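You operate a simulated robot arm through the tools that you are given. There is no shell and no other tool. Be economical: measure what you need, move in short steps, check, and stop when the job is done.

The job below is to be done with a simulated robot arm. You get a single attempt, and the scene is never put back.

TASK
Set the recorder by the desk job card and switch its output on.
Fine: frequency and level before the output; leave its cover open.

Only the result counts: the job must be done as asked and must still hold three seconds after the hand-in. Knocking over, shifting, dropping, spilling or breaking anything else fails it. A push-on lid holds only when it is set on centred and level and pressed home; a screw cap is set on level and turned clockwise until tight.

THE ROBOT
A 7-joint arm with a two-finger parallel gripper on a trunk, on a base that drives. Base frame: it is fixed to the floor where the robot stands at the start and does not move with it; the origin is under the middle of the robot, x ahead of it, y to its left, z up. Lengths are in mm, angles in rad, forces in N, time in s.
With the tool pointing down near the work surface it reaches from about 100 to 640 mm from the robot's upright axis, wherever it stands. Its first joint turns from -2.897 to 2.897 rad. Places, roughly: output button [500, 0, 800]; record button [500, 0, 800]; recorder cover [500, 0, 900]; recorder switch [500, 100, 800]; switch of the white socket bar [500, -600, 800]. Payload 3.43 kg.
The tool frame sits at the grasp point between the pads (the TCP): z along the fingers, y along the line on which they close. The tips reach 30 mm beyond it. The gripper opens to 94 mm. The fingers are 28 mm wide and 10 mm thick; the gripper's body (50 by 96 mm) begins 55 mm behind the TCP.
Orientation is that of the tool frame in the base frame, as a unit quaternion [x, y, z, w]. With the fingers straight down and closing along the base's y, the tool's x points along the base's -x, its y along +y and its z along -z.

THE INTERFACE
- The arm moves only by the tool play_rows. Its argument "moves" is text: rows parted by semicolons, each of 7 numbers parted by spaces: the shift along the tool's x, y, z in units of 250 mm (1.0 is 250 mm), then the turn, a rotation vector about the tool's x, y, z in units of 180 degrees (1.0 is 180 degrees), then the gripper command, from -1 (fully open) to 1 (shut), values between in proportion. In form: tx ty tz ax ay az grip; .... A call has 1 to 20 rows; each row is the pose to reach, as a shift and turn from the pose commanded when the call began, along the tool's axes at that moment. A call with a number of a shift or a turn outside -1 to 1 is refused whole. Rows are played at 5 a second. More than 50 mm and 0.15 rad between two rows, or a gripper value outside its range, and nothing of the call is played. A pose out of reach is approached as far as the arm can. The call stops where the force on the tool passes 40 N (or 10 N more than at its start, if that is more) or the arm is blocked; 0.2 s more then pass. The fingers move at their own pace (about 108 mm/s each) and stop on an object; they squeeze with about 35 N. The grip force told is the motor's: it shows also when the fingers shut on nothing. Time passes only in rows, and 0.2 s behind the last, so rows that repeat a pose let the fingers close. It gives the time, the measured TCP pose, the force on the tool (base axes), the opening and the grip force at its end, in the units of the frame above (readings bear some noise), with the torque about the TCP (base axes, N m) and any sound that the robot's microphone picked up.
- Cameras (640 x 400 px; columns grow to the right, rows downward): "scene" is now at [387.9, 181.3, 1421.3]; the picture's right is [-0.00, -0.37, -0.93], its down [-0.37, -0.86, 0.34] and it looks along [-0.93, 0.34, -0.14] (base axes); focal length 214 px, centre (320, 200). "wrist" rides on the gripper at [76, 14, -103] in the tool frame; the picture's right is [-0.18, 0.98, 0.00], its down [-0.75, -0.14, -0.64] and it looks along [-0.63, -0.12, 0.77] (tool axes); focal length 243 px, centre (320, 200). There is no depth. A picture from a camera that has moved, and an enlarged one, comes with that camera's place and axes in the base frame and with its lens.
- capture(camera): a new picture of that camera. It takes no simulated time.
- raise_lower(by): slides the trunk up (or, below 0, down) by that many mm; the arm and the scene camera ride with it, the base frame stays. It gives what a move gives, with no picture.
- steer(legs): drives the robot by 1 to 6 legs, each [ahead, left, turn to the left] in mm, mm and rad, along the robot's own axes; the way and the turn of a leg run together, so that a leg with both is an arc; at most 1500 mm and 3.142 rad a leg. The arm and the cameras ride along, it lands a little off, and it stops where it bumps. It gives what a move gives.
- turn_head(pan, tilt): turns the head with the scene camera to pan (to the left, within 1.396 rad either way) and tilt (down, from -0.506 to 1.204), counted from straight ahead of the robot. It gives what a move gives.
- inspect(camera, box): a new picture of the part [left, top, right, bottom] of that camera's present view, enlarged. It takes no simulated time.
- hand_in(): hands the job in; it is judged then, once.

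Work in short steps. Places have to be worked out from the pictures, the camera data and where the tool is seen: move nearer, look again, correct. Check each grasp and each placing, and mend what went wrong. You have 120 turns and 90 pictures in all, those below and enlarged ones among them. Open the gripper and draw the arm clear of the work before you hand the job in, unless the task says otherwise; then end with one line.

The tools are called after "Emit:" by a JSON object that holds its "name" and its "arguments". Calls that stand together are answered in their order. play_rows: Moves the arm, as the interface text tells. Its arguments: {"type":"object","properties":{"moves":{"type":"string"}},"required":["moves"]} The other tools are called the same way: raise_lower (by) slides the trunk up or down; steer (legs) drives the base; turn_head (pan, tilt) turns the head that bears the scene camera; capture (camera) takes a picture; inspect (camera, box) takes an enlarged picture of a part of a camera's view; hand_in () hands the job in.

At the start:

```text
time: 0.0
position: [376.4, 129.0, 1312.1]
ee_rot: [0.001, 1.0, 0.001, 0.0]
force: [0.1, -0.3, -0.9]
torque: [-0.01, 0.0, 0.04]
grip_width: 94.1
gripper_force: 0.1
trunk travel left (down, up): [-350.0, 240.0]
robot x, y, heading: [-0.1, -1.0, -0.001]
head pan, tilt: [1.194, 1.192]
```

scene: 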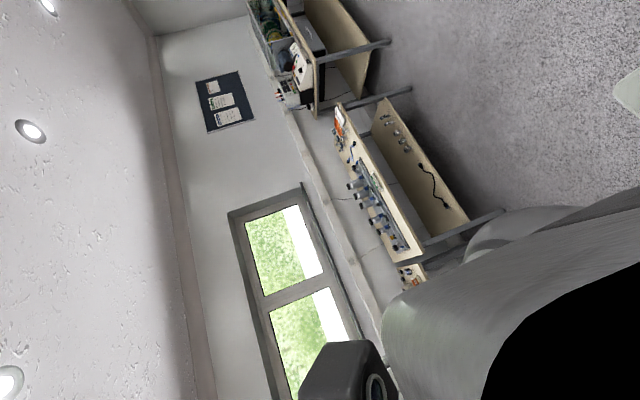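
wrist: 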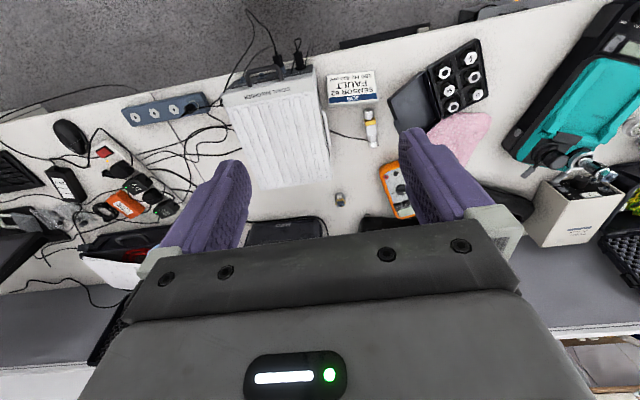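

The head looks off to the side, so I turn it to face the bench.

Emit:
{"name": "turn_head", "arguments": {"pan": 0, "tilt": 0.9}}

Emit:
{"name": "capture", "arguments": {"camera": "scene"}}

Emit:
{"name": "inspect", "arguments": {"camera": "wrist", "box": [200, 40, 440, 240]}}

```text
time: 1.4
position: [378.6, 129.7, 1309.9]
ee_rot: [0.0, 1.0, 0.0, 0.0]
force: [1.1, 0.6, -0.3]
torque: [0.01, 0.03, 0.0]
grip_width: 94.1
gripper_force: 0.0
trunk travel left (down, up): [-350.0, 240.0]
robot x, y, heading: [-0.7, -2.5, -0.005]
head pan, tilt: [0.0, 0.901]
```

```text
87 pictures are left
camera scene: at [407.2, 128.8, 1366.6], right [0.0, -1.0, 0.0], down [-0.62, 0.0, 0.78], along [-0.78, 0.0, -0.62], focal length 214 px, centre (320, 200)
```

scene: 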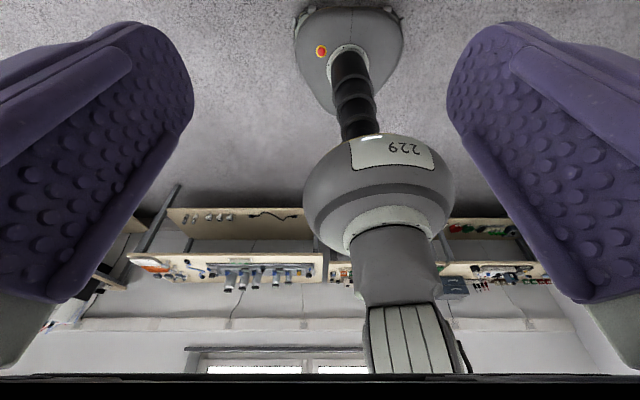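

```text
2.00 times, centred on (320, 140) of wrist
camera zoom: at [301.1, 142.5, 1411.7], right [0.18, 0.98, 0.0], down [0.75, -0.14, 0.64], along [0.63, -0.12, -0.77], focal length 485 px, centre (320, 320)
```

zoom: 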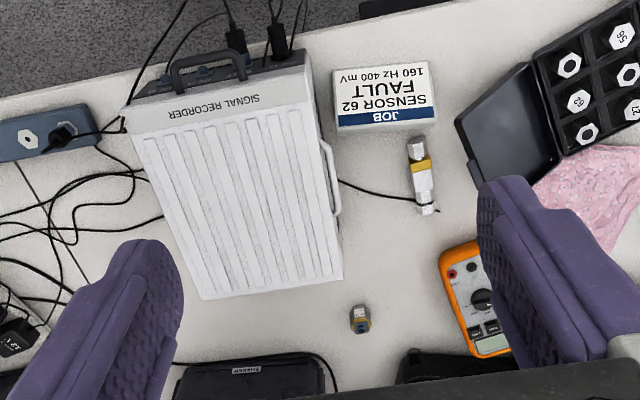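

The job card reads SENSOR 62, 160 Hz, 400 mV. The scene camera looked backward, so I tilt it the other way.

Emit:
{"name": "turn_head", "arguments": {"pan": 0, "tilt": -0.5}}

Emit:
{"name": "capture", "arguments": {"camera": "scene"}}

```text
time: 2.9
position: [376.8, 128.5, 1311.2]
ee_rot: [0.0, 1.0, 0.0, 0.0]
force: [0.3, 0.3, -0.3]
torque: [0.03, 0.0, 0.03]
grip_width: 94.1
gripper_force: 0.0
trunk travel left (down, up): [-350.0, 240.0]
robot x, y, heading: [-0.7, -1.5, -0.004]
head pan, tilt: [0.0, -0.499]
```

```text
85 pictures are left
camera scene: at [527.2, 128.8, 1374.9], right [0.0, -1.0, 0.0], down [-0.88, 0.0, -0.48], along [0.48, 0.0, -0.88], focal length 214 px, centre (320, 200)
```

scene: 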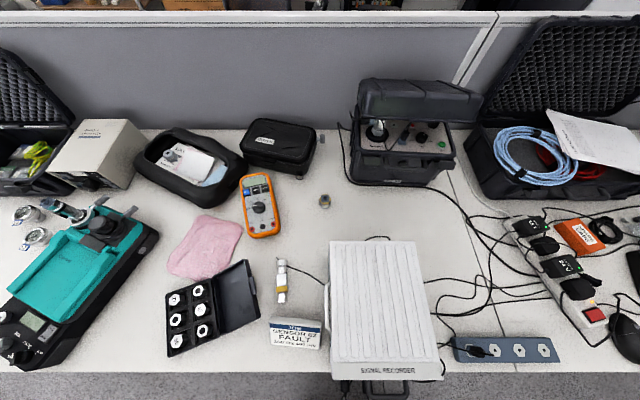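

Good view. I zoom in on the recorder, the card and the socket bars.

Emit:
{"name": "inspect", "arguments": {"camera": "scene", "box": [260, 220, 460, 400]}}

Emit:
{"name": "inspect", "arguments": {"camera": "scene", "box": [430, 200, 640, 380]}}

Emit:
{"name": "inspect", "arguments": {"camera": "scene", "box": [330, 70, 490, 200]}}

```text
2.22 times, centred on (360, 310) of scene
camera zoom: at [527.2, 128.8, 1374.9], right [0.0, -1.0, 0.0], down [-0.88, 0.0, -0.48], along [0.48, 0.0, -0.88], focal length 477 px, centre (231, -44)
```

zoom: 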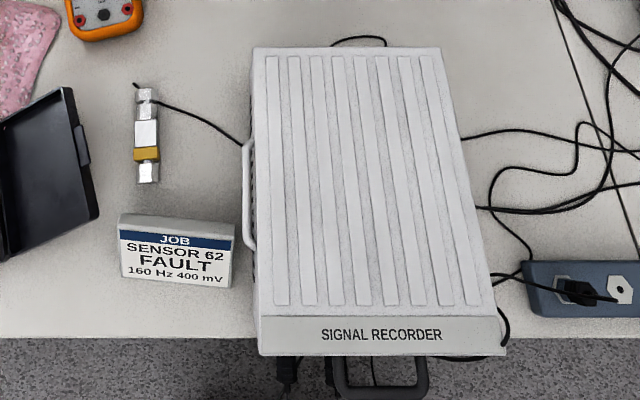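

```text
2.22 times, centred on (535, 290) of scene
camera zoom: at [527.2, 128.8, 1374.9], right [0.0, -1.0, 0.0], down [-0.88, 0.0, -0.48], along [0.48, 0.0, -0.88], focal length 477 px, centre (-158, 0)
```

zoom: 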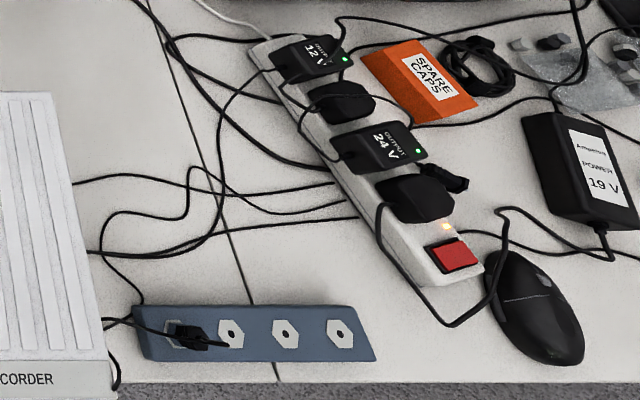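

```text
3.08 times, centred on (410, 135) of scene
camera zoom: at [527.2, 128.8, 1374.9], right [0.0, -1.0, 0.0], down [-0.88, 0.0, -0.48], along [0.48, 0.0, -0.88], focal length 660 px, centre (43, 400)
```

zoom: 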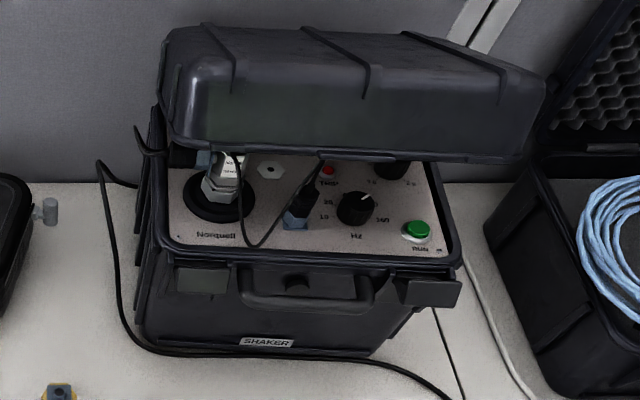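

The white bar is already lit, and the front of the recorder needs a look. I move the arm down in front of it to view it with the wrist camera.

Emit:
{"name": "play_rows", "arguments": {"moves": "0.044 -0.074 0.137 0 0 0 -1; 0.088 -0.148 0.274 0 0 0 -1; 0.132 -0.222 0.411 0 0 0 -1; 0.176 -0.296 0.548 0 0 0 -1; 0.22 -0.37 0.685 0 0 0 -1; 0.264 -0.444 0.822 0 0 0 -1; 0.308 -0.516 0.96 0 0 0 -1; 0.308 -0.516 0.96 0 0 0 -1"}}

Emit:
{"name": "capture", "arguments": {"camera": "wrist"}}

Emit:
{"name": "capture", "arguments": {"camera": "scene"}}

```text
time: 4.7
position: [300.6, -0.4, 1070.8]
ee_rot: [0.0, 1.0, 0.0, 0.0]
force: [0.3, -0.7, 0.7]
torque: [-0.02, 0.01, 0.01]
grip_width: 94.1
gripper_force: 0.0
trunk travel left (down, up): [-350.0, 240.0]
robot x, y, heading: [1.9, 0.8, 0.003]
head pan, tilt: [0.0, -0.499]
```

```text
81 pictures are left
camera wrist: at [224.4, 13.2, 1172.5], right [0.18, 0.98, 0.0], down [0.75, -0.14, 0.64], along [0.63, -0.12, -0.77], focal length 243 px, centre (320, 200)
```

wrist: 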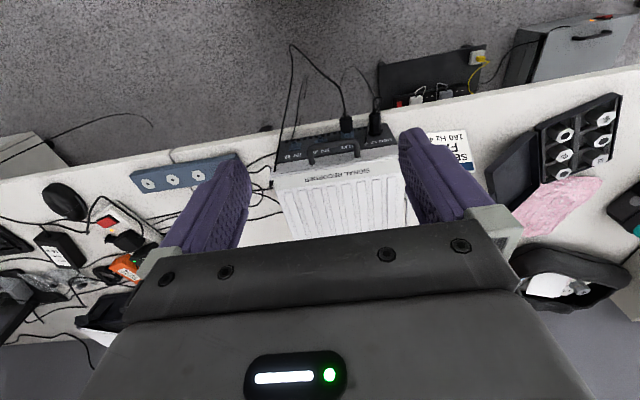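

```text
80 pictures are left
camera scene: at [450.6, -0.5, 1135.8], right [0.0, -1.0, 0.0], down [-0.88, 0.0, -0.48], along [0.48, 0.0, -0.88], focal length 214 px, centre (320, 200)
```

scene: 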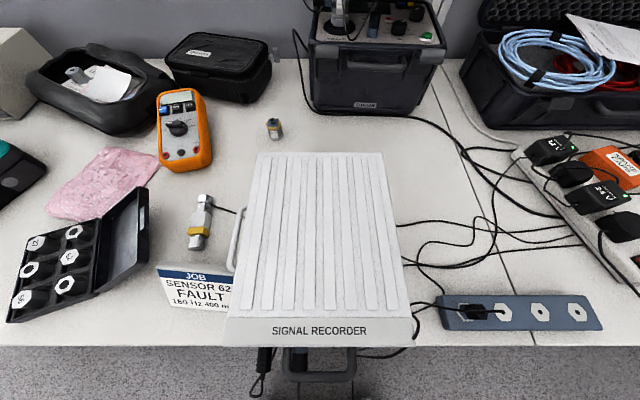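

The front panel with its connectors is visible at the near side; I zoom in on it.

Emit:
{"name": "inspect", "arguments": {"camera": "wrist", "box": [240, 70, 420, 200]}}

Emit:
{"name": "inspect", "arguments": {"camera": "scene", "box": [200, 140, 440, 400]}}

```text
3.08 times, centred on (330, 135) of wrist
camera zoom: at [224.4, 13.2, 1172.5], right [0.18, 0.98, 0.0], down [0.75, -0.14, 0.64], along [0.63, -0.12, -0.77], focal length 746 px, centre (289, 400)
```

zoom: 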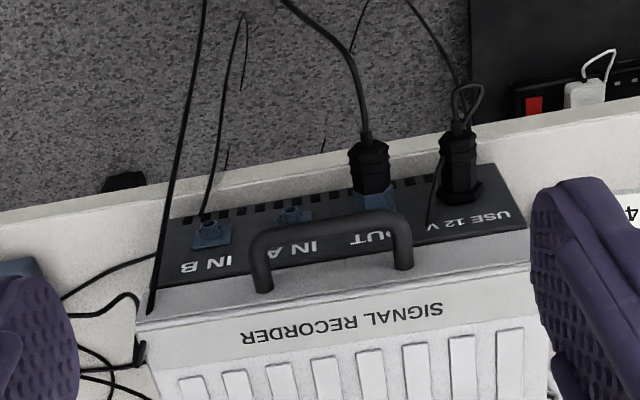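

```text
1.54 times, centred on (320, 270) of scene
camera zoom: at [450.6, -0.5, 1135.8], right [0.0, -1.0, 0.0], down [-0.88, 0.0, -0.48], along [0.48, 0.0, -0.88], focal length 330 px, centre (320, 92)
```

zoom: 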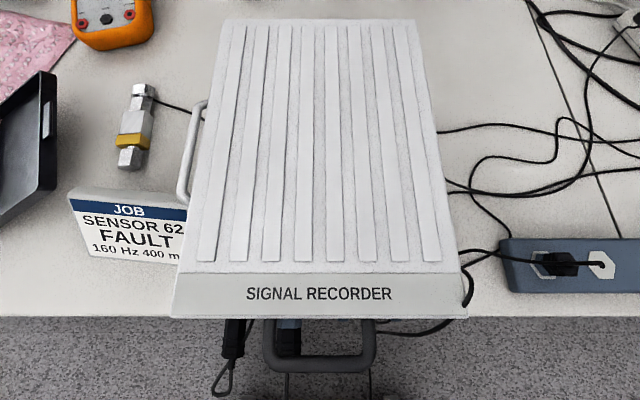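

Front has IN/OUT sockets only. I'll look at the recorder's left (+y) side, where the switch and side handle are.

Emit:
{"name": "play_rows", "arguments": {"moves": "-0.028 0.143 0.06 0 0 0 -1; -0.056 0.286 0.12 0 0 0 -1; -0.085 0.43 0.18 0 0 0 -1; -0.114 0.572 0.24 0 0 0 -1; -0.143 0.715 0.3 0 0 0 -1; -0.172 0.858 0.36 0 0 0 -1; -0.2 1 0.42 0 0 0 -1; -0.2 1 0.42 0 0 0 -1"}}

Emit:
{"name": "turn_head", "arguments": {"pan": -1.0, "tilt": 0}}

Emit:
{"name": "capture", "arguments": {"camera": "scene"}}

```text
time: 6.5
position: [350.1, 248.8, 967.7]
ee_rot: [0.0, 1.0, 0.001, 0.0]
force: [0.0, 0.1, 1.2]
torque: [-0.06, -0.03, 0.01]
grip_width: 93.9
gripper_force: 0.1
trunk travel left (down, up): [-350.0, 240.0]
robot x, y, heading: [3.0, -1.4, -0.004]
head pan, tilt: [0.0, -0.499]
```

```text
time: 7.8
position: [351.0, 247.6, 967.3]
ee_rot: [0.0, 1.0, -0.001, -0.001]
force: [0.9, -0.2, -0.2]
torque: [0.01, 0.01, 0.03]
grip_width: 94.0
gripper_force: 0.0
trunk travel left (down, up): [-350.0, 240.0]
robot x, y, heading: [-0.7, -0.6, -0.001]
head pan, tilt: [-1.0, 0.0]
```

```text
77 pictures are left
camera scene: at [460.7, 173.0, 1051.0], right [0.0, -0.54, 0.84], down [-1.0, 0.0, 0.0], along [0.0, -0.84, -0.54], focal length 214 px, centre (320, 200)
```

scene: 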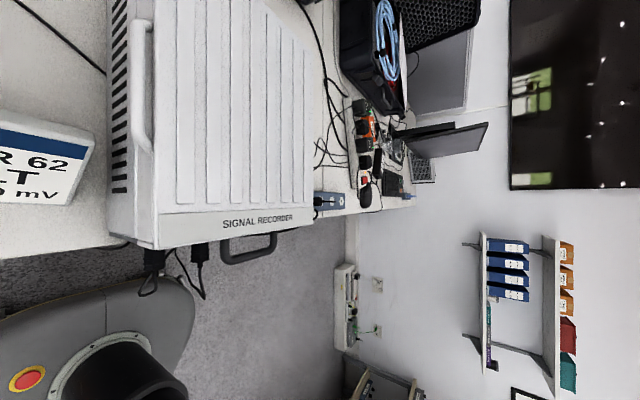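

The handle sits on the lid's +y edge. I zoom in on it.

Emit:
{"name": "inspect", "arguments": {"camera": "scene", "box": [80, 0, 330, 270]}}

Emit:
{"name": "turn_head", "arguments": {"pan": -0.4, "tilt": 0}}

Emit:
{"name": "capture", "arguments": {"camera": "scene"}}

```text
1.48 times, centred on (205, 135) of scene
camera zoom: at [460.7, 173.0, 1051.0], right [0.0, -0.54, 0.84], down [-1.0, 0.0, 0.0], along [0.0, -0.84, -0.54], focal length 318 px, centre (490, 296)
```

zoom: 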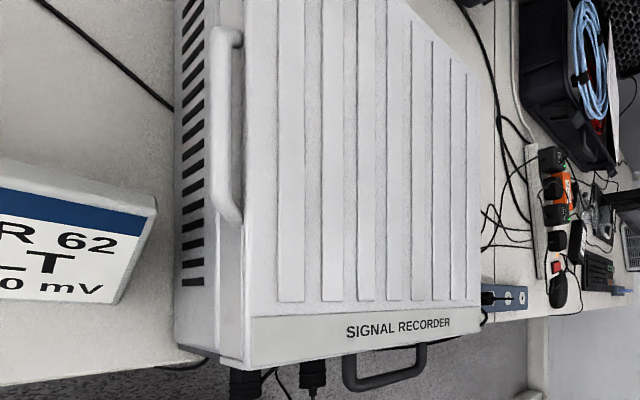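

```text
time: 8.8
position: [351.0, 249.2, 968.1]
ee_rot: [0.0, 1.0, 0.0, 0.0]
force: [0.0, 0.3, 0.1]
torque: [0.02, -0.01, -0.01]
grip_width: 94.0
gripper_force: 0.0
trunk travel left (down, up): [-350.0, 240.0]
robot x, y, heading: [2.8, 0.9, -0.003]
head pan, tilt: [-0.4, 0.0]
```

```text
75 pictures are left
camera scene: at [460.7, 213.6, 1016.8], right [0.0, -0.92, 0.39], down [-1.0, 0.0, 0.0], along [0.0, -0.39, -0.92], focal length 214 px, centre (320, 200)
```

scene: 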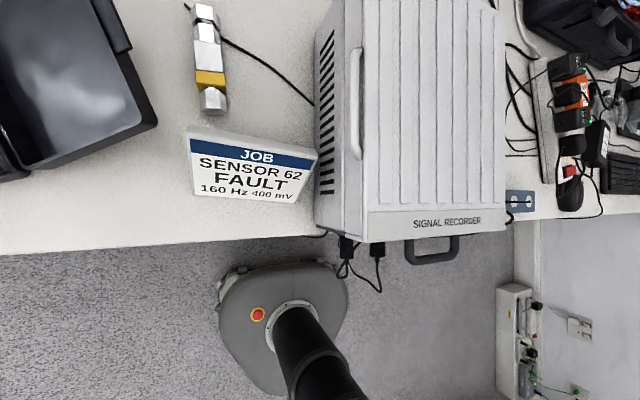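

Triangulating the two views puts the handle bar at about x 497–595, y 111, z 856, and the lid top at z≈865, spanning y −111..105, so the hinge is likely along −y. I zoom in on the handle.

Emit:
{"name": "inspect", "arguments": {"camera": "scene", "box": [310, 20, 400, 180]}}

Emit:
{"name": "inspect", "arguments": {"camera": "wrist", "box": [0, 0, 320, 200]}}

```text
2.50 times, centred on (355, 100) of scene
camera zoom: at [460.7, 213.6, 1016.8], right [0.0, -0.92, 0.39], down [-1.0, 0.0, 0.0], along [0.0, -0.39, -0.92], focal length 536 px, centre (232, 450)
```

zoom: 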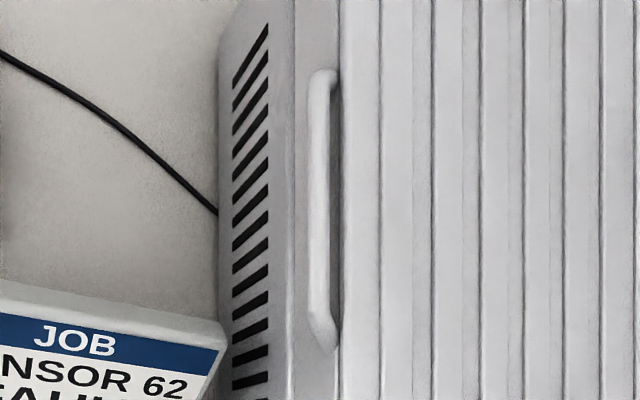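

```text
2.00 times, centred on (160, 100) of wrist
camera zoom: at [274.5, 262.5, 1069.4], right [0.18, 0.98, 0.0], down [0.75, -0.14, 0.64], along [0.63, -0.12, -0.77], focal length 485 px, centre (640, 400)
```

zoom: 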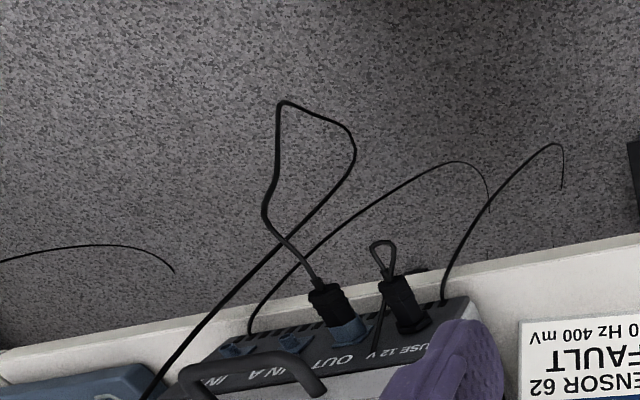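

I'll turn the tool to point along −y (fingers one above, one below the bar), beside the recorder and clear of it, then look with the wrist camera.

Emit:
{"name": "play_rows", "arguments": {"moves": "-0.05 0.01 0.02 0.042 0 0 -1; -0.1 0.02 0.04 0.084 0 0 -1; -0.15 0.03 0.06 0.126 0 0 -1; -0.2 0.04 0.08 0.168 0 0 -1; -0.25 0.05 0.1 0.21 0 0 -1; -0.3 0.06 0.12 0.25 0 0 -1; -0.35 0.07 0.14 0.292 0 0 -1; -0.4 0.08 0.16 0.334 0 0 -1; -0.45 0.09 0.18 0.376 0 0 -1; -0.5 0.1 0.2 0.418 0 0 -1; -0.55 0.11 0.23 0.46 0 0 -1; -0.6 0.12 0.26 0.5 0 0 -1; -0.6 0.12 0.26 0.5 0 0 -1; -0.6 0.12 0.26 0.5 0 0 -1"}}

Emit:
{"name": "capture", "arguments": {"camera": "wrist"}}

Emit:
{"name": "capture", "arguments": {"camera": "scene"}}

```text
time: 11.8
position: [451.8, 215.8, 971.3]
ee_rot: [0.001, -0.707, 0.707, 0.0]
force: [0.4, 0.2, -0.3]
torque: [0.01, -0.04, -0.03]
grip_width: 94.0
gripper_force: 0.2
out of reach, approached as far as the arm can: row 9, 10, 11, 12, 13, 14
trunk travel left (down, up): [-350.0, 240.0]
robot x, y, heading: [0.9, -2.0, 0.005]
head pan, tilt: [-0.4, 0.0]
```

```text
72 pictures are left
camera wrist: at [375.9, 316.6, 954.7], right [0.18, 0.0, -0.98], down [0.75, 0.64, 0.14], along [0.63, -0.77, 0.12], focal length 243 px, centre (320, 200)
```

wrist: 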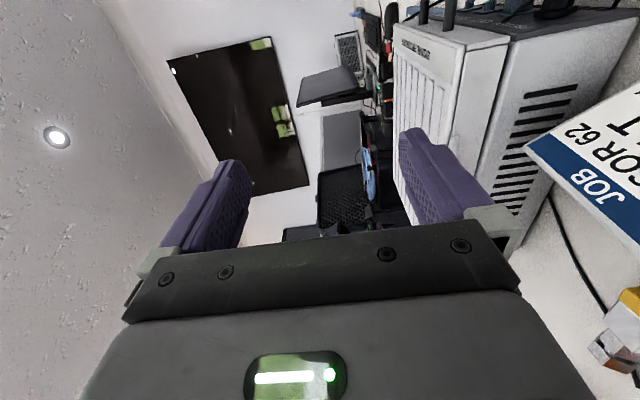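

```text
71 pictures are left
camera scene: at [562.1, 261.6, 1006.6], right [0.0, 0.39, 0.92], down [-1.0, 0.0, 0.0], along [0.0, -0.92, 0.39], focal length 214 px, centre (320, 200)
```

scene: 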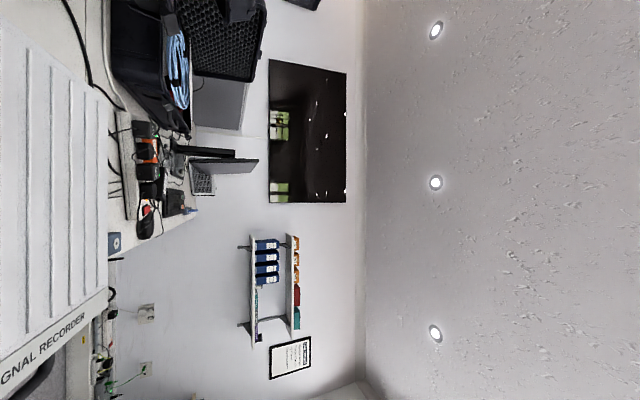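

The sideways pose is at the reach limit, so I drive the base 150 mm ahead (the floor picture shows about 200 mm clearance before the desk edge).

Emit:
{"name": "steer", "arguments": {"legs": [[150, 60, 0]]}}

Emit:
{"name": "play_rows", "arguments": {"moves": "0 0 0 0 0 0 -1; 0.04 0.08 -0.04 0 0 0 -1; 0.08 0.16 -0.06 0 0 0 -1; 0.12 0.24 -0.1 0 0 0 -1; 0.16 0.32 -0.12 0 0 0 -1; 0.2 0.4 -0.12 0 0 0 -1; 0.2 0.45 -0.12 0 0 0 -1; 0.2 0.45 -0.12 0 0 0 -1"}}

Emit:
{"name": "capture", "arguments": {"camera": "wrist"}}

```text
time: 13.2
position: [605.2, 276.3, 970.0]
ee_rot: [0.001, -0.707, 0.707, 0.0]
force: [0.2, 0.5, 0.0]
torque: [0.01, -0.01, -0.01]
grip_width: 93.8
gripper_force: 0.1
trunk travel left (down, up): [-350.0, 240.0]
robot x, y, heading: [150.9, 61.8, 0.003]
head pan, tilt: [-0.4, 0.0]
```

```text
time: 15.0
position: [534.9, 279.7, 909.3]
ee_rot: [0.0, 0.708, -0.706, 0.001]
force: [-0.8, 0.0, 0.0]
torque: [0.01, 0.0, 0.01]
grip_width: 94.0
gripper_force: 0.0
out of reach, approached as far as the arm can: row 2, 3, 4, 5, 6, 7, 8
trunk travel left (down, up): [-350.0, 240.0]
robot x, y, heading: [152.9, 64.1, 0.004]
head pan, tilt: [-0.4, 0.0]
```

```text
70 pictures are left
camera wrist: at [459.8, 382.0, 893.3], right [0.18, 0.0, -0.98], down [0.75, 0.64, 0.14], along [0.63, -0.77, 0.12], focal length 243 px, centre (320, 200)
```

wrist: 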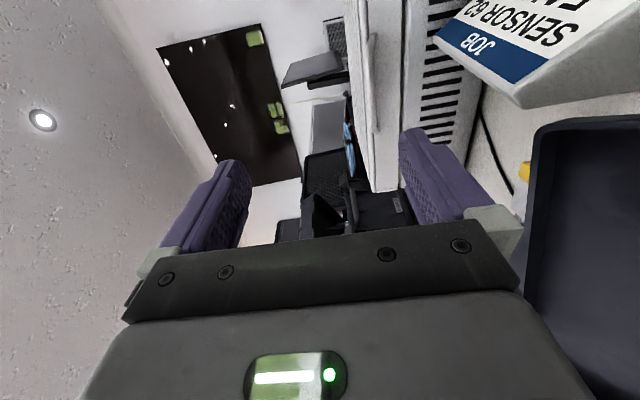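

Height is the limit, so I lower the trunk rather than the arm and look closer at the bar.

Emit:
{"name": "raise_lower", "arguments": {"by": -50}}

Emit:
{"name": "inspect", "arguments": {"camera": "wrist", "box": [240, 0, 480, 200]}}

```text
time: 16.0
position: [536.1, 280.3, 858.4]
ee_rot: [-0.001, 0.707, -0.707, 0.001]
force: [0.9, -3.4, 7.0]
torque: [-0.21, -0.16, -0.04]
grip_width: 90.1
gripper_force: 0.1
trunk travel left (down, up): [-300.0, 290.0]
robot x, y, heading: [154.3, 62.4, 0.004]
head pan, tilt: [-0.4, 0.0]
```

```text
2.00 times, centred on (360, 100) of wrist
camera zoom: at [459.8, 381.7, 843.8], right [0.18, 0.0, -0.98], down [0.75, 0.64, 0.14], along [0.63, -0.77, 0.12], focal length 485 px, centre (240, 400)
```

zoom: 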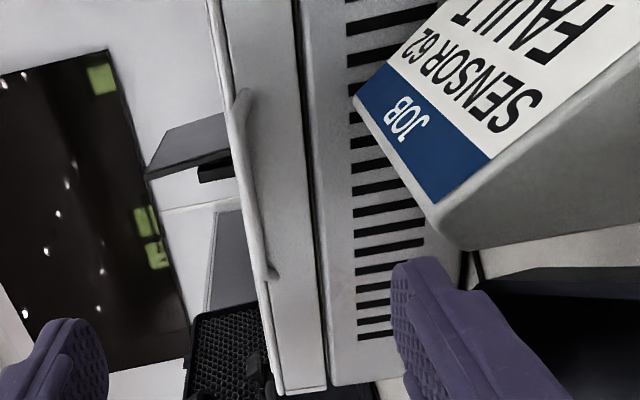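

The finger pad was nudged (width 90, force 7 N) — likely the open tray lid below the lower finger. I raise at once, and look with the scene camera.

Emit:
{"name": "raise_lower", "arguments": {"by": 25}}

Emit:
{"name": "turn_head", "arguments": {"pan": 0.9, "tilt": 0}}

Emit:
{"name": "capture", "arguments": {"camera": "scene"}}

```text
time: 16.7
position: [535.9, 280.2, 884.0]
ee_rot: [0.0, 0.708, -0.706, 0.0]
force: [-1.0, -0.1, -0.2]
torque: [-0.01, 0.0, 0.03]
grip_width: 94.1
gripper_force: 0.0
trunk travel left (down, up): [-325.0, 265.0]
robot x, y, heading: [152.0, 62.0, 0.002]
head pan, tilt: [-0.4, 0.0]
```

```text
time: 18.1
position: [535.7, 279.5, 884.5]
ee_rot: [0.0, 0.708, -0.706, 0.001]
force: [-0.4, 1.0, 0.5]
torque: [0.03, 0.0, -0.02]
grip_width: 93.9
gripper_force: 0.0
trunk travel left (down, up): [-325.0, 265.0]
robot x, y, heading: [154.3, 62.3, 0.002]
head pan, tilt: [0.901, 0.0]
```

```text
68 pictures are left
camera scene: at [646.1, 354.5, 814.9], right [0.0, -0.78, 0.62], down [-1.0, 0.0, 0.0], along [0.0, -0.62, -0.78], focal length 214 px, centre (320, 200)
```

scene: 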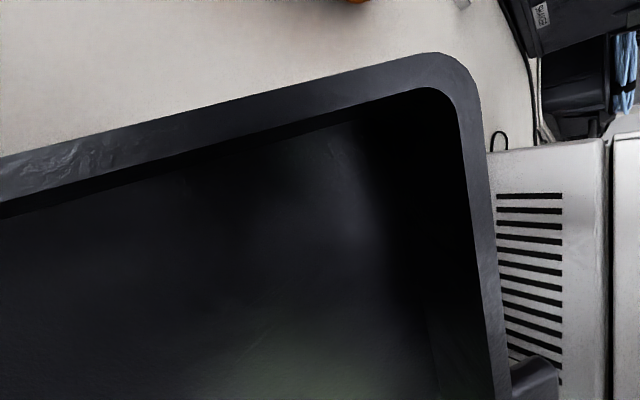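

No lasting force remains. I zoom tightly on the handle with the wrist camera to judge the gap between bar and lid.

Emit:
{"name": "inspect", "arguments": {"camera": "wrist", "box": [340, 40, 420, 120]}}

Emit:
{"name": "inspect", "arguments": {"camera": "wrist", "box": [340, 110, 420, 190]}}

```text
5.00 times, centred on (380, 80) of wrist
camera zoom: at [459.8, 382.0, 868.4], right [0.18, 0.0, -0.98], down [0.75, 0.64, 0.14], along [0.63, -0.77, 0.12], focal length 1213 px, centre (20, 800)
```

zoom: 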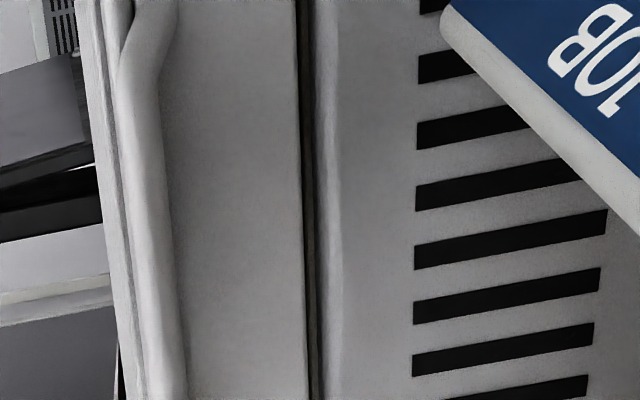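

```text
5.00 times, centred on (380, 150) of wrist
camera zoom: at [459.8, 382.0, 868.4], right [0.18, 0.0, -0.98], down [0.75, 0.64, 0.14], along [0.63, -0.77, 0.12], focal length 1213 px, centre (20, 450)
```

zoom: 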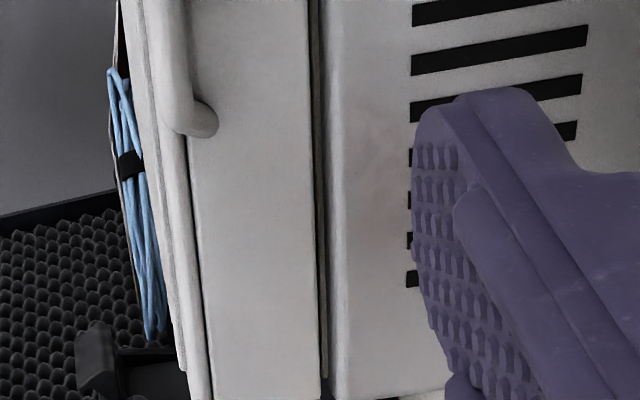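

The bar runs close to the lid's top edge (about y 110, z 851, x 498–590). I tilt the tool 20° downward while rising a little, part-close the fingers, and check the commanded pose.

Emit:
{"name": "play_rows", "arguments": {"moves": "0 -0.04 0 0 0 0 0.2; 0 -0.08 0 -0.037 0 0 0.2; 0 -0.1 0 -0.074 0 0 0.2; 0 -0.12 0 -0.111 0 0 0.2; 0 -0.12 0 -0.111 0 0 0.2"}}

Emit:
{"name": "capture", "arguments": {"camera": "wrist"}}

```text
time: 19.3
position: [537.2, 280.6, 913.7]
ee_rot: [0.0, 0.82, -0.573, 0.0]
force: [0.7, -0.3, 0.3]
torque: [0.01, -0.01, -0.03]
grip_width: 37.4
gripper_force: 0.0
trunk travel left (down, up): [-325.0, 265.0]
robot x, y, heading: [152.0, 61.6, -0.007]
head pan, tilt: [0.901, 0.0]
```

```text
65 pictures are left
camera wrist: at [460.6, 380.8, 934.0], right [0.18, 0.34, -0.92], down [0.75, 0.56, 0.35], along [0.63, -0.76, -0.15], focal length 243 px, centre (320, 200)
```

wrist: 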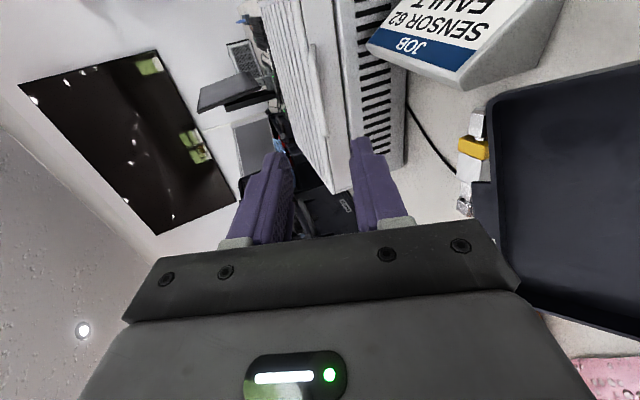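

Pose obeyed. I approach along the tool axis to about 40 mm short of the bar.

Emit:
{"name": "play_rows", "arguments": {"moves": "-0.01 0 0.15 0 0 0 0.2; -0.02 0 0.3 0 0 0 0.2; -0.032 0.001 0.4 0 0 0 0.2; -0.032 0.001 0.476 0 0 0 0.2; -0.032 0.001 0.476 0 0 0 0.2"}}

Emit:
{"name": "inspect", "arguments": {"camera": "wrist", "box": [220, 80, 420, 250]}}

Emit:
{"name": "turn_head", "arguments": {"pan": 0, "tilt": 0}}

Emit:
{"name": "capture", "arguments": {"camera": "scene"}}

```text
time: 20.5
position: [544.7, 167.4, 871.2]
ee_rot: [-0.001, 0.819, -0.573, 0.001]
force: [0.5, 1.0, 0.0]
torque: [0.01, 0.05, -0.03]
grip_width: 37.5
gripper_force: 0.0
trunk travel left (down, up): [-325.0, 265.0]
robot x, y, heading: [154.4, 60.6, 0.0]
head pan, tilt: [0.901, 0.0]
```

```text
2.35 times, centred on (320, 165) of wrist
camera zoom: at [468.3, 269.4, 891.8], right [0.18, 0.34, -0.92], down [0.75, 0.56, 0.35], along [0.63, -0.76, -0.15], focal length 571 px, centre (320, 282)
```

zoom: 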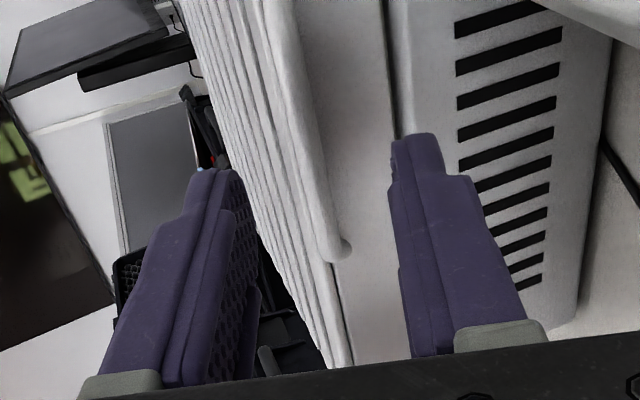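

```text
time: 21.7
position: [544.5, 167.9, 872.0]
ee_rot: [-0.001, 0.819, -0.573, 0.0]
force: [0.9, -0.1, 0.1]
torque: [-0.01, 0.02, 0.01]
grip_width: 37.7
gripper_force: 0.1
trunk travel left (down, up): [-325.0, 265.0]
robot x, y, heading: [156.0, 60.9, 0.001]
head pan, tilt: [0.0, 0.0]
```

```text
63 pictures are left
camera scene: at [654.7, 207.0, 886.6], right [0.0, -0.34, 0.94], down [-1.0, 0.0, 0.0], along [0.0, -0.94, -0.34], focal length 214 px, centre (320, 200)
```

scene: 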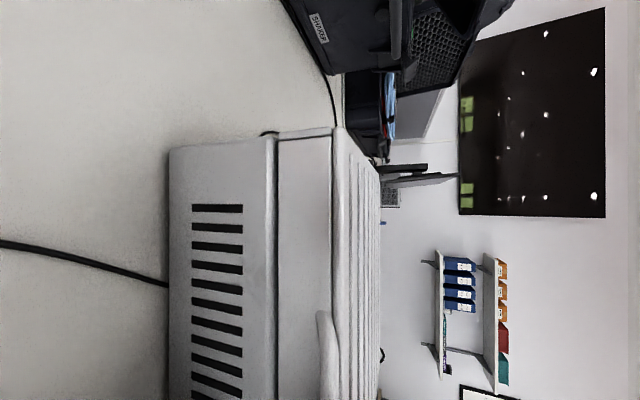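

Fingers straddle the bar's height well. I advance in small steps toward it.

Emit:
{"name": "play_rows", "arguments": {"moves": "0 0 0.05 0 0 0 0.2; 0 0 0.1 0 0 0 0.2; 0 0 0.13 0 0 0 0.2; 0 0 0.15 0 0 0 0.2; 0 0 0.15 0 0 0 0.2"}}

Emit:
{"name": "inspect", "arguments": {"camera": "wrist", "box": [220, 80, 420, 250]}}

```text
time: 22.9
position: [545.0, 132.2, 859.6]
ee_rot: [-0.001, 0.819, -0.573, 0.001]
force: [0.0, -0.1, -0.6]
torque: [0.03, -0.01, -0.02]
grip_width: 37.8
gripper_force: 0.1
trunk travel left (down, up): [-325.0, 265.0]
robot x, y, heading: [152.8, 59.7, 0.005]
head pan, tilt: [0.0, 0.0]
```

```text
2.35 times, centred on (320, 165) of wrist
camera zoom: at [468.6, 232.9, 879.7], right [0.18, 0.34, -0.92], down [0.75, 0.56, 0.35], along [0.63, -0.76, -0.15], focal length 571 px, centre (320, 282)
```

zoom: 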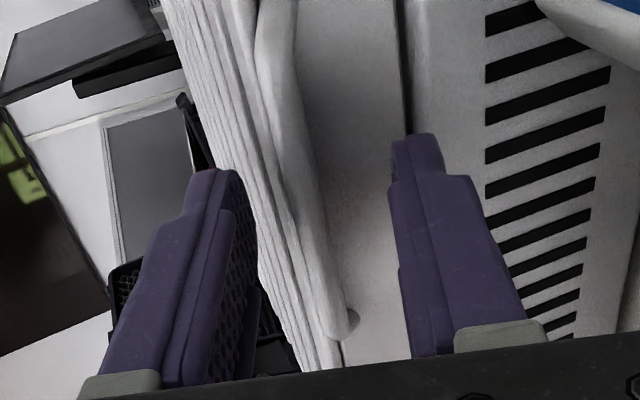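

No contact yet; I creep another 8 mm.

Emit:
{"name": "play_rows", "arguments": {"moves": "0 0 0.012 0 0 0 0.2; 0 0 0.022 0 0 0 0.2; 0 0 0.032 0 0 0 0.2; 0 0 0.032 0 0 0 0.2"}}

```text
time: 23.9
position: [545.6, 126.4, 857.8]
ee_rot: [-0.001, 0.82, -0.572, 0.001]
force: [0.5, 8.3, 3.4]
torque: [0.17, 0.0, -0.11]
grip_width: 37.8
gripper_force: 0.4
trunk travel left (down, up): [-325.0, 265.0]
robot x, y, heading: [153.9, 57.0, -0.001]
head pan, tilt: [0.0, 0.0]
```

Contact (about 9 N along the tool). I back off 2 mm and close.

Emit:
{"name": "play_rows", "arguments": {"moves": "0 0 -0.015 0 0 0 0.2; 0 0 -0.015 0 0 0 0.5; 0 0 -0.015 0 0 0 0.8; 0 0 -0.015 0 0 0 1; 0 0 -0.015 0 0 0 1"}}

Emit:
{"name": "inspect", "arguments": {"camera": "wrist", "box": [220, 80, 420, 250]}}

```text
time: 25.0
position: [546.5, 130.5, 864.8]
ee_rot: [-0.001, 0.815, -0.579, 0.004]
force: [-5.5, 15.4, 41.9]
torque: [-1.01, 0.11, -0.75]
grip_width: 9.1
gripper_force: 35.0
trunk travel left (down, up): [-325.0, 265.0]
robot x, y, heading: [150.4, 59.3, 0.001]
head pan, tilt: [0.0, 0.0]
stopped in row 5: the force on the tool passed its limit at 42 N (the readings are from after the stop); the commanded pose is now the measured one
```

```text
2.35 times, centred on (320, 165) of wrist
camera zoom: at [468.2, 232.2, 883.5], right [0.19, 0.33, -0.93], down [0.75, 0.56, 0.35], along [0.64, -0.76, -0.14], focal length 571 px, centre (320, 282)
```

zoom: 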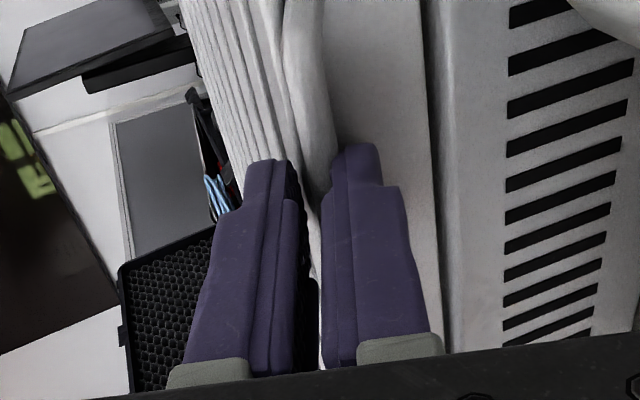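

The bar is gripped (9 mm). I start lifting along a hinge arc about y −111, z 835, in a small test step of 0.1 rad.

Emit:
{"name": "play_rows", "arguments": {"moves": "0 0 0 0 0 0 1; 0 -0.024 -0.005 -0.008 0 0 1; 0 -0.0477 -0.009 -0.0159 0 0 1; 0 -0.072 -0.0125 -0.0238 0 0 1; 0 -0.096 -0.0157 -0.0318 0 0 1; 0 -0.096 -0.0157 -0.0318 0 0 1"}}

Emit:
{"name": "capture", "arguments": {"camera": "wrist"}}

```text
time: 25.4
position: [546.5, 133.0, 867.3]
ee_rot: [-0.001, 0.814, -0.581, 0.006]
force: [-6.1, 16.8, 46.3]
torque: [-1.18, 0.39, -1.2]
grip_width: 3.4
gripper_force: 35.2
trunk travel left (down, up): [-325.0, 265.0]
robot x, y, heading: [153.8, 61.5, 0.003]
head pan, tilt: [0.0, 0.0]
stopped in row 1: the force on the tool passed its limit at 56 N (the readings are from after the stop); the commanded pose is now the measured one
```

```text
60 pictures are left
camera wrist: at [468.7, 233.3, 885.3], right [0.19, 0.32, -0.93], down [0.75, 0.57, 0.35], along [0.64, -0.76, -0.13], focal length 243 px, centre (320, 200)
```

wrist: 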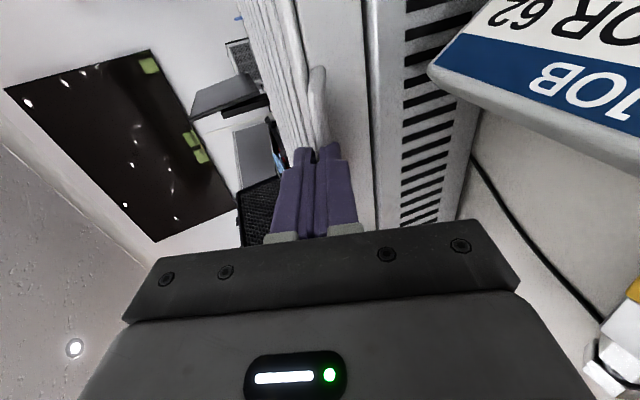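

The pads slid toward the bar's outer edge, as the bar sits higher than aimed (z≈857). I open, and creep in again on the corrected line until contact.

Emit:
{"name": "play_rows", "arguments": {"moves": "0 0 -0.01 0 0 0 0.6; 0 0 -0.01 0 0 0 0.2; 0 0 -0.01 0 0 0 0.2; 0 0.003 0.01 0 0 0 0.2; 0 0.003 0.02 0 0 0 0.2; 0 0.003 0.03 0 0 0 0.2; 0 0.003 0.04 0 0 0 0.2; 0 0.003 0.04 0 0 0 0.2"}}

Emit:
{"name": "inspect", "arguments": {"camera": "wrist", "box": [220, 80, 420, 250]}}

```text
time: 27.2
position: [547.0, 127.7, 860.3]
ee_rot: [-0.001, 0.816, -0.578, 0.006]
force: [-1.4, 35.3, 12.2]
torque: [0.76, 0.09, -0.32]
grip_width: 37.8
gripper_force: 0.2
trunk travel left (down, up): [-325.0, 265.0]
robot x, y, heading: [156.5, 61.4, 0.008]
head pan, tilt: [0.0, 0.0]
```

```text
2.35 times, centred on (320, 165) of wrist
camera zoom: at [470.1, 226.9, 878.6], right [0.19, 0.33, -0.93], down [0.75, 0.56, 0.35], along [0.64, -0.76, -0.14], focal length 571 px, centre (320, 282)
```

zoom: 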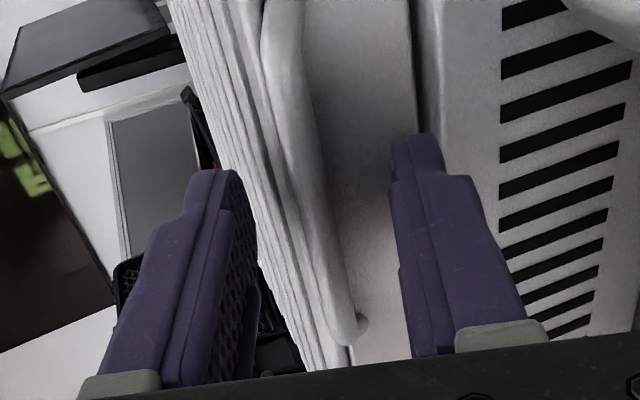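

The lower fingertip bears on the lid's side (y≈105). I back off 3 mm and narrow the fingers to a loose cage around the bar instead of squeezing.

Emit:
{"name": "play_rows", "arguments": {"moves": "0 0 -0.012 0 0 0 0.2; 0 0 -0.012 0 0 0 0.5; 0 0 -0.012 0 0 0 0.66; 0 0 -0.012 0 0 0 0.66"}}

Emit:
{"name": "inspect", "arguments": {"camera": "wrist", "box": [260, 100, 380, 220]}}

```text
time: 28.2
position: [549.3, 127.1, 859.6]
ee_rot: [-0.002, 0.816, -0.577, 0.003]
force: [0.4, 38.1, -3.3]
torque: [1.01, 0.45, -0.16]
grip_width: 28.9
gripper_force: 11.5
trunk travel left (down, up): [-325.0, 265.0]
robot x, y, heading: [153.4, 61.4, 0.002]
head pan, tilt: [0.0, 0.0]
```

```text
3.33 times, centred on (320, 160) of wrist
camera zoom: at [470.2, 228.0, 878.8], right [0.19, 0.33, -0.93], down [0.75, 0.56, 0.35], along [0.64, -0.76, -0.14], focal length 809 px, centre (320, 333)
```

zoom: 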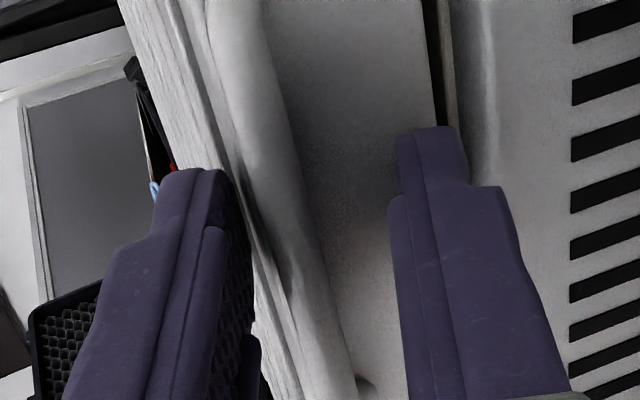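

Still 38 N, so the lower tip seems caught at the seam. I back off 20 mm to free it.

Emit:
{"name": "play_rows", "arguments": {"moves": "0 0 -0.02 0 0 0 0.4; 0 0 -0.05 0 0 0 0.4; 0 0 -0.08 0 0 0 0.5; 0 0 -0.08 0 0 0 0.5; 0 0 -0.08 0 0 0 0.5"}}

Emit:
{"name": "inspect", "arguments": {"camera": "wrist", "box": [220, 80, 420, 250]}}

```text
time: 29.4
position: [547.3, 141.9, 868.5]
ee_rot: [-0.002, 0.816, -0.577, 0.003]
force: [0.5, -0.2, -0.4]
torque: [-0.02, -0.01, 0.02]
grip_width: 23.4
gripper_force: 0.0
trunk travel left (down, up): [-325.0, 265.0]
robot x, y, heading: [154.9, 61.0, 0.0]
head pan, tilt: [0.0, 0.0]
```

```text
2.35 times, centred on (320, 165) of wrist
camera zoom: at [470.1, 242.9, 886.5], right [0.19, 0.33, -0.93], down [0.75, 0.56, 0.35], along [0.64, -0.76, -0.14], focal length 571 px, centre (320, 282)
```

zoom: 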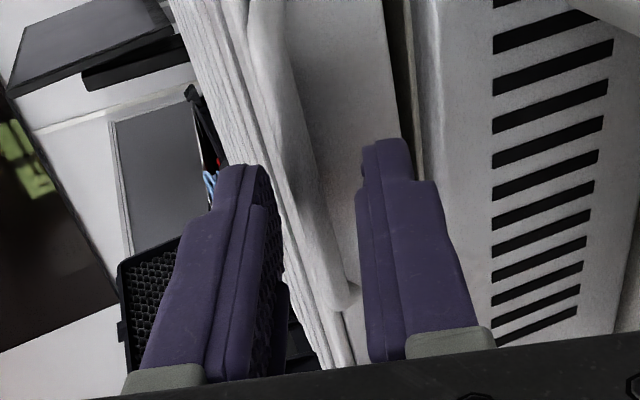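

Free again, with the bar centred between the fingers at a 23 mm opening. I advance 12 mm with this narrower cage, then narrow to 15 mm.

Emit:
{"name": "play_rows", "arguments": {"moves": "0 0 0.02 0 0 0 0.55; 0 0 0.04 0 0 0 0.55; 0 0 0.046 0 0 0 0.55; 0 0 0.046 0 0 0 0.55"}}

Emit:
{"name": "inspect", "arguments": {"camera": "wrist", "box": [260, 100, 380, 220]}}

```text
time: 30.4
position: [548.7, 131.4, 863.6]
ee_rot: [-0.001, 0.816, -0.579, 0.004]
force: [-0.1, -0.1, -0.8]
torque: [-0.03, 0.0, -0.02]
grip_width: 21.2
gripper_force: 0.0
trunk travel left (down, up): [-325.0, 265.0]
robot x, y, heading: [155.4, 61.7, 0.007]
head pan, tilt: [0.0, 0.0]
```

```text
3.33 times, centred on (320, 160) of wrist
camera zoom: at [470.0, 232.1, 882.8], right [0.19, 0.33, -0.93], down [0.75, 0.56, 0.35], along [0.64, -0.76, -0.14], focal length 809 px, centre (320, 333)
```

zoom: 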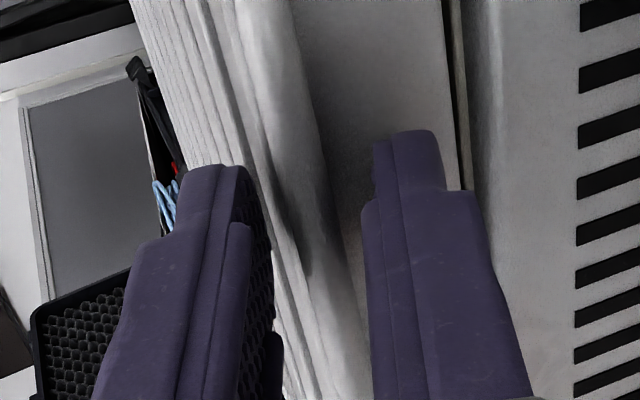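

No contact, bar inside. I go 3 mm deeper, narrow to 14 mm and lift 12 mm as a test.

Emit:
{"name": "play_rows", "arguments": {"moves": "0 0 0.012 0 0 0 0.55; 0 0 0.012 0 0 0 0.7; 0 0 0.012 0 0 0 0.7; 0 -0.012 0.01 -0.004 0 0 0.7; 0 -0.024 0.007 -0.008 0 0 0.7; 0 -0.0477 0.003 -0.0159 0 0 0.7; 0 -0.0477 0.003 -0.0159 0 0 0.7"}}

Emit:
{"name": "capture", "arguments": {"camera": "wrist"}}

```text
time: 32.0
position: [547.6, 128.6, 875.3]
ee_rot: [-0.002, 0.831, -0.557, 0.004]
force: [1.7, 9.8, -1.0]
torque: [0.2, -0.01, -0.1]
grip_width: 16.8
gripper_force: 2.7
trunk travel left (down, up): [-325.0, 265.0]
robot x, y, heading: [154.8, 58.6, 0.007]
head pan, tilt: [0.0, 0.0]
```

```text
55 pictures are left
camera wrist: at [470.9, 228.1, 898.1], right [0.19, 0.37, -0.91], down [0.75, 0.55, 0.38], along [0.64, -0.75, -0.18], focal length 243 px, centre (320, 200)
```

wrist: 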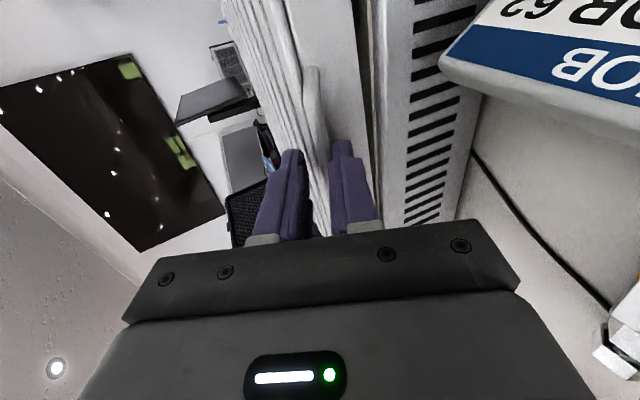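

The lid is lifting (seam gap opened, light force). I continue along the arc to +0.3 rad.

Emit:
{"name": "play_rows", "arguments": {"moves": "0 -0.036 -0.012 -0.012 0 0 0.7; 0 -0.0714 -0.019 -0.0239 0 0 0.7; 0 -0.108 -0.025 -0.0358 0 0 0.7; 0 -0.144 -0.028 -0.0477 0 0 0.7; 0 -0.18 -0.029 -0.0597 0 0 0.7; 0 -0.217 -0.029 -0.0716 0 0 0.7; 0 -0.253 -0.028 -0.0836 0 0 0.7; 0 -0.29 -0.027 -0.0955 0 0 0.7; 0 -0.29 -0.027 -0.0955 0 0 0.7"}}

Emit:
{"name": "capture", "arguments": {"camera": "wrist"}}

```text
time: 34.0
position: [547.3, 103.4, 945.6]
ee_rot: [0.0, 0.904, -0.428, 0.001]
force: [-1.3, -0.2, -0.2]
torque: [-0.04, -0.01, -0.03]
grip_width: 13.8
gripper_force: 0.0
trunk travel left (down, up): [-325.0, 265.0]
robot x, y, heading: [154.6, 60.3, -0.004]
head pan, tilt: [0.0, 0.0]
```

```text
54 pictures are left
camera wrist: at [470.1, 190.1, 996.7], right [0.19, 0.62, -0.76], down [0.75, 0.41, 0.52], along [0.63, -0.67, -0.39], focal length 243 px, centre (320, 200)
```

wrist: 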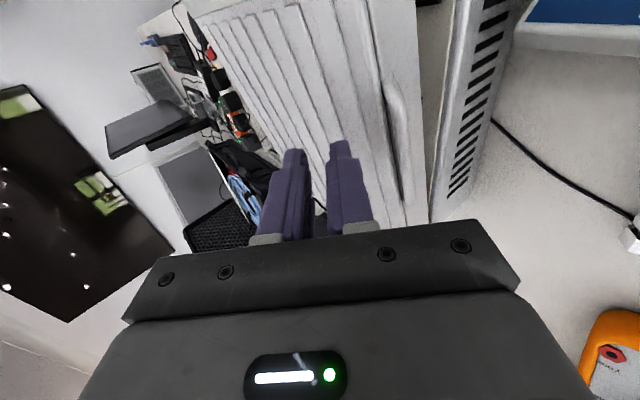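

The bar slipped out; I zoom to see whether the lid stays ajar.

Emit:
{"name": "inspect", "arguments": {"camera": "wrist", "box": [340, 0, 500, 220]}}

Emit:
{"name": "capture", "arguments": {"camera": "scene"}}

```text
1.82 times, centred on (420, 110) of wrist
camera zoom: at [470.1, 190.1, 996.7], right [0.19, 0.62, -0.76], down [0.75, 0.41, 0.52], along [0.63, -0.67, -0.39], focal length 441 px, centre (138, 364)
```

zoom: 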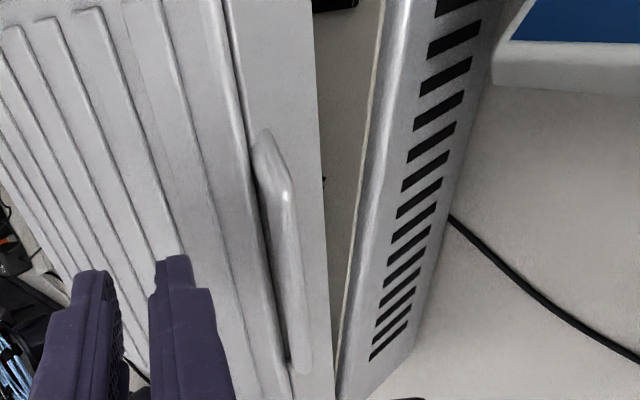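

```text
52 pictures are left
camera scene: at [656.5, 133.5, 971.5], right [0.0, -0.63, 0.77], down [-1.0, 0.0, 0.0], along [0.0, -0.77, -0.63], focal length 214 px, centre (320, 200)
```

scene: 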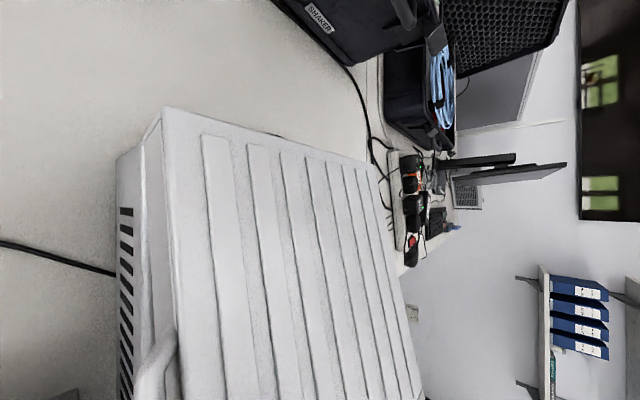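

The lid stays ajar by itself (hinge at −y confirmed), open ≈0.1 rad, with a gap of about 21 mm at the +y edge. I'll back out, flatten the tool to 14° and then cage the lid's edge with one finger under it.

Emit:
{"name": "play_rows", "arguments": {"moves": "0 0.1 -0.06 0 0 0 0.4; 0 0.2 -0.12 0 0 0 0.106; 0 0.314 -0.19 0.03 0 0 0.106; 0 0.314 -0.19 0.07 0 0 0.106; 0 0.314 -0.19 0.11 0 0 0.106; 0 0.314 -0.19 0.141 0 0 0.106; 0 0.31 -0.09 0.141 0 0 0.106; 0 0.306 0.009 0.141 0 0 0.106; 0 0.306 0.009 0.141 0 0 0.106"}}

Emit:
{"name": "capture", "arguments": {"camera": "wrist"}}

```text
time: 36.0
position: [547.0, 153.0, 883.2]
ee_rot: [0.0, 0.789, -0.615, 0.003]
force: [-0.8, 0.2, 0.1]
torque: [0.01, -0.01, -0.03]
grip_width: 41.9
gripper_force: 0.2
trunk travel left (down, up): [-325.0, 265.0]
robot x, y, heading: [150.5, 59.8, 0.006]
head pan, tilt: [0.0, 0.0]
```

```text
51 pictures are left
camera wrist: at [468.9, 255.5, 893.3], right [0.19, 0.24, -0.95], down [0.75, 0.59, 0.3], along [0.64, -0.77, -0.07], focal length 243 px, centre (320, 200)
```

wrist: 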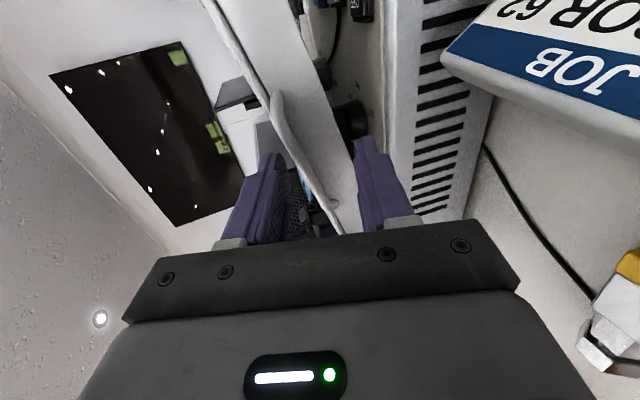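

Emit:
{"name": "inspect", "arguments": {"camera": "wrist", "box": [240, 0, 440, 240]}}

```text
1.67 times, centred on (340, 120) of wrist
camera zoom: at [468.9, 255.5, 893.3], right [0.19, 0.24, -0.95], down [0.75, 0.59, 0.3], along [0.64, -0.77, -0.07], focal length 404 px, centre (287, 333)
```

zoom: 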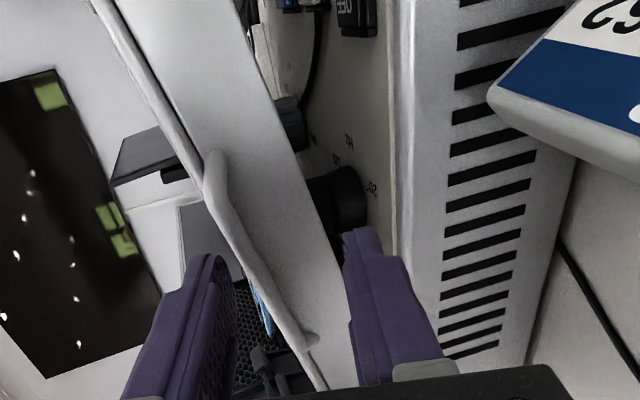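

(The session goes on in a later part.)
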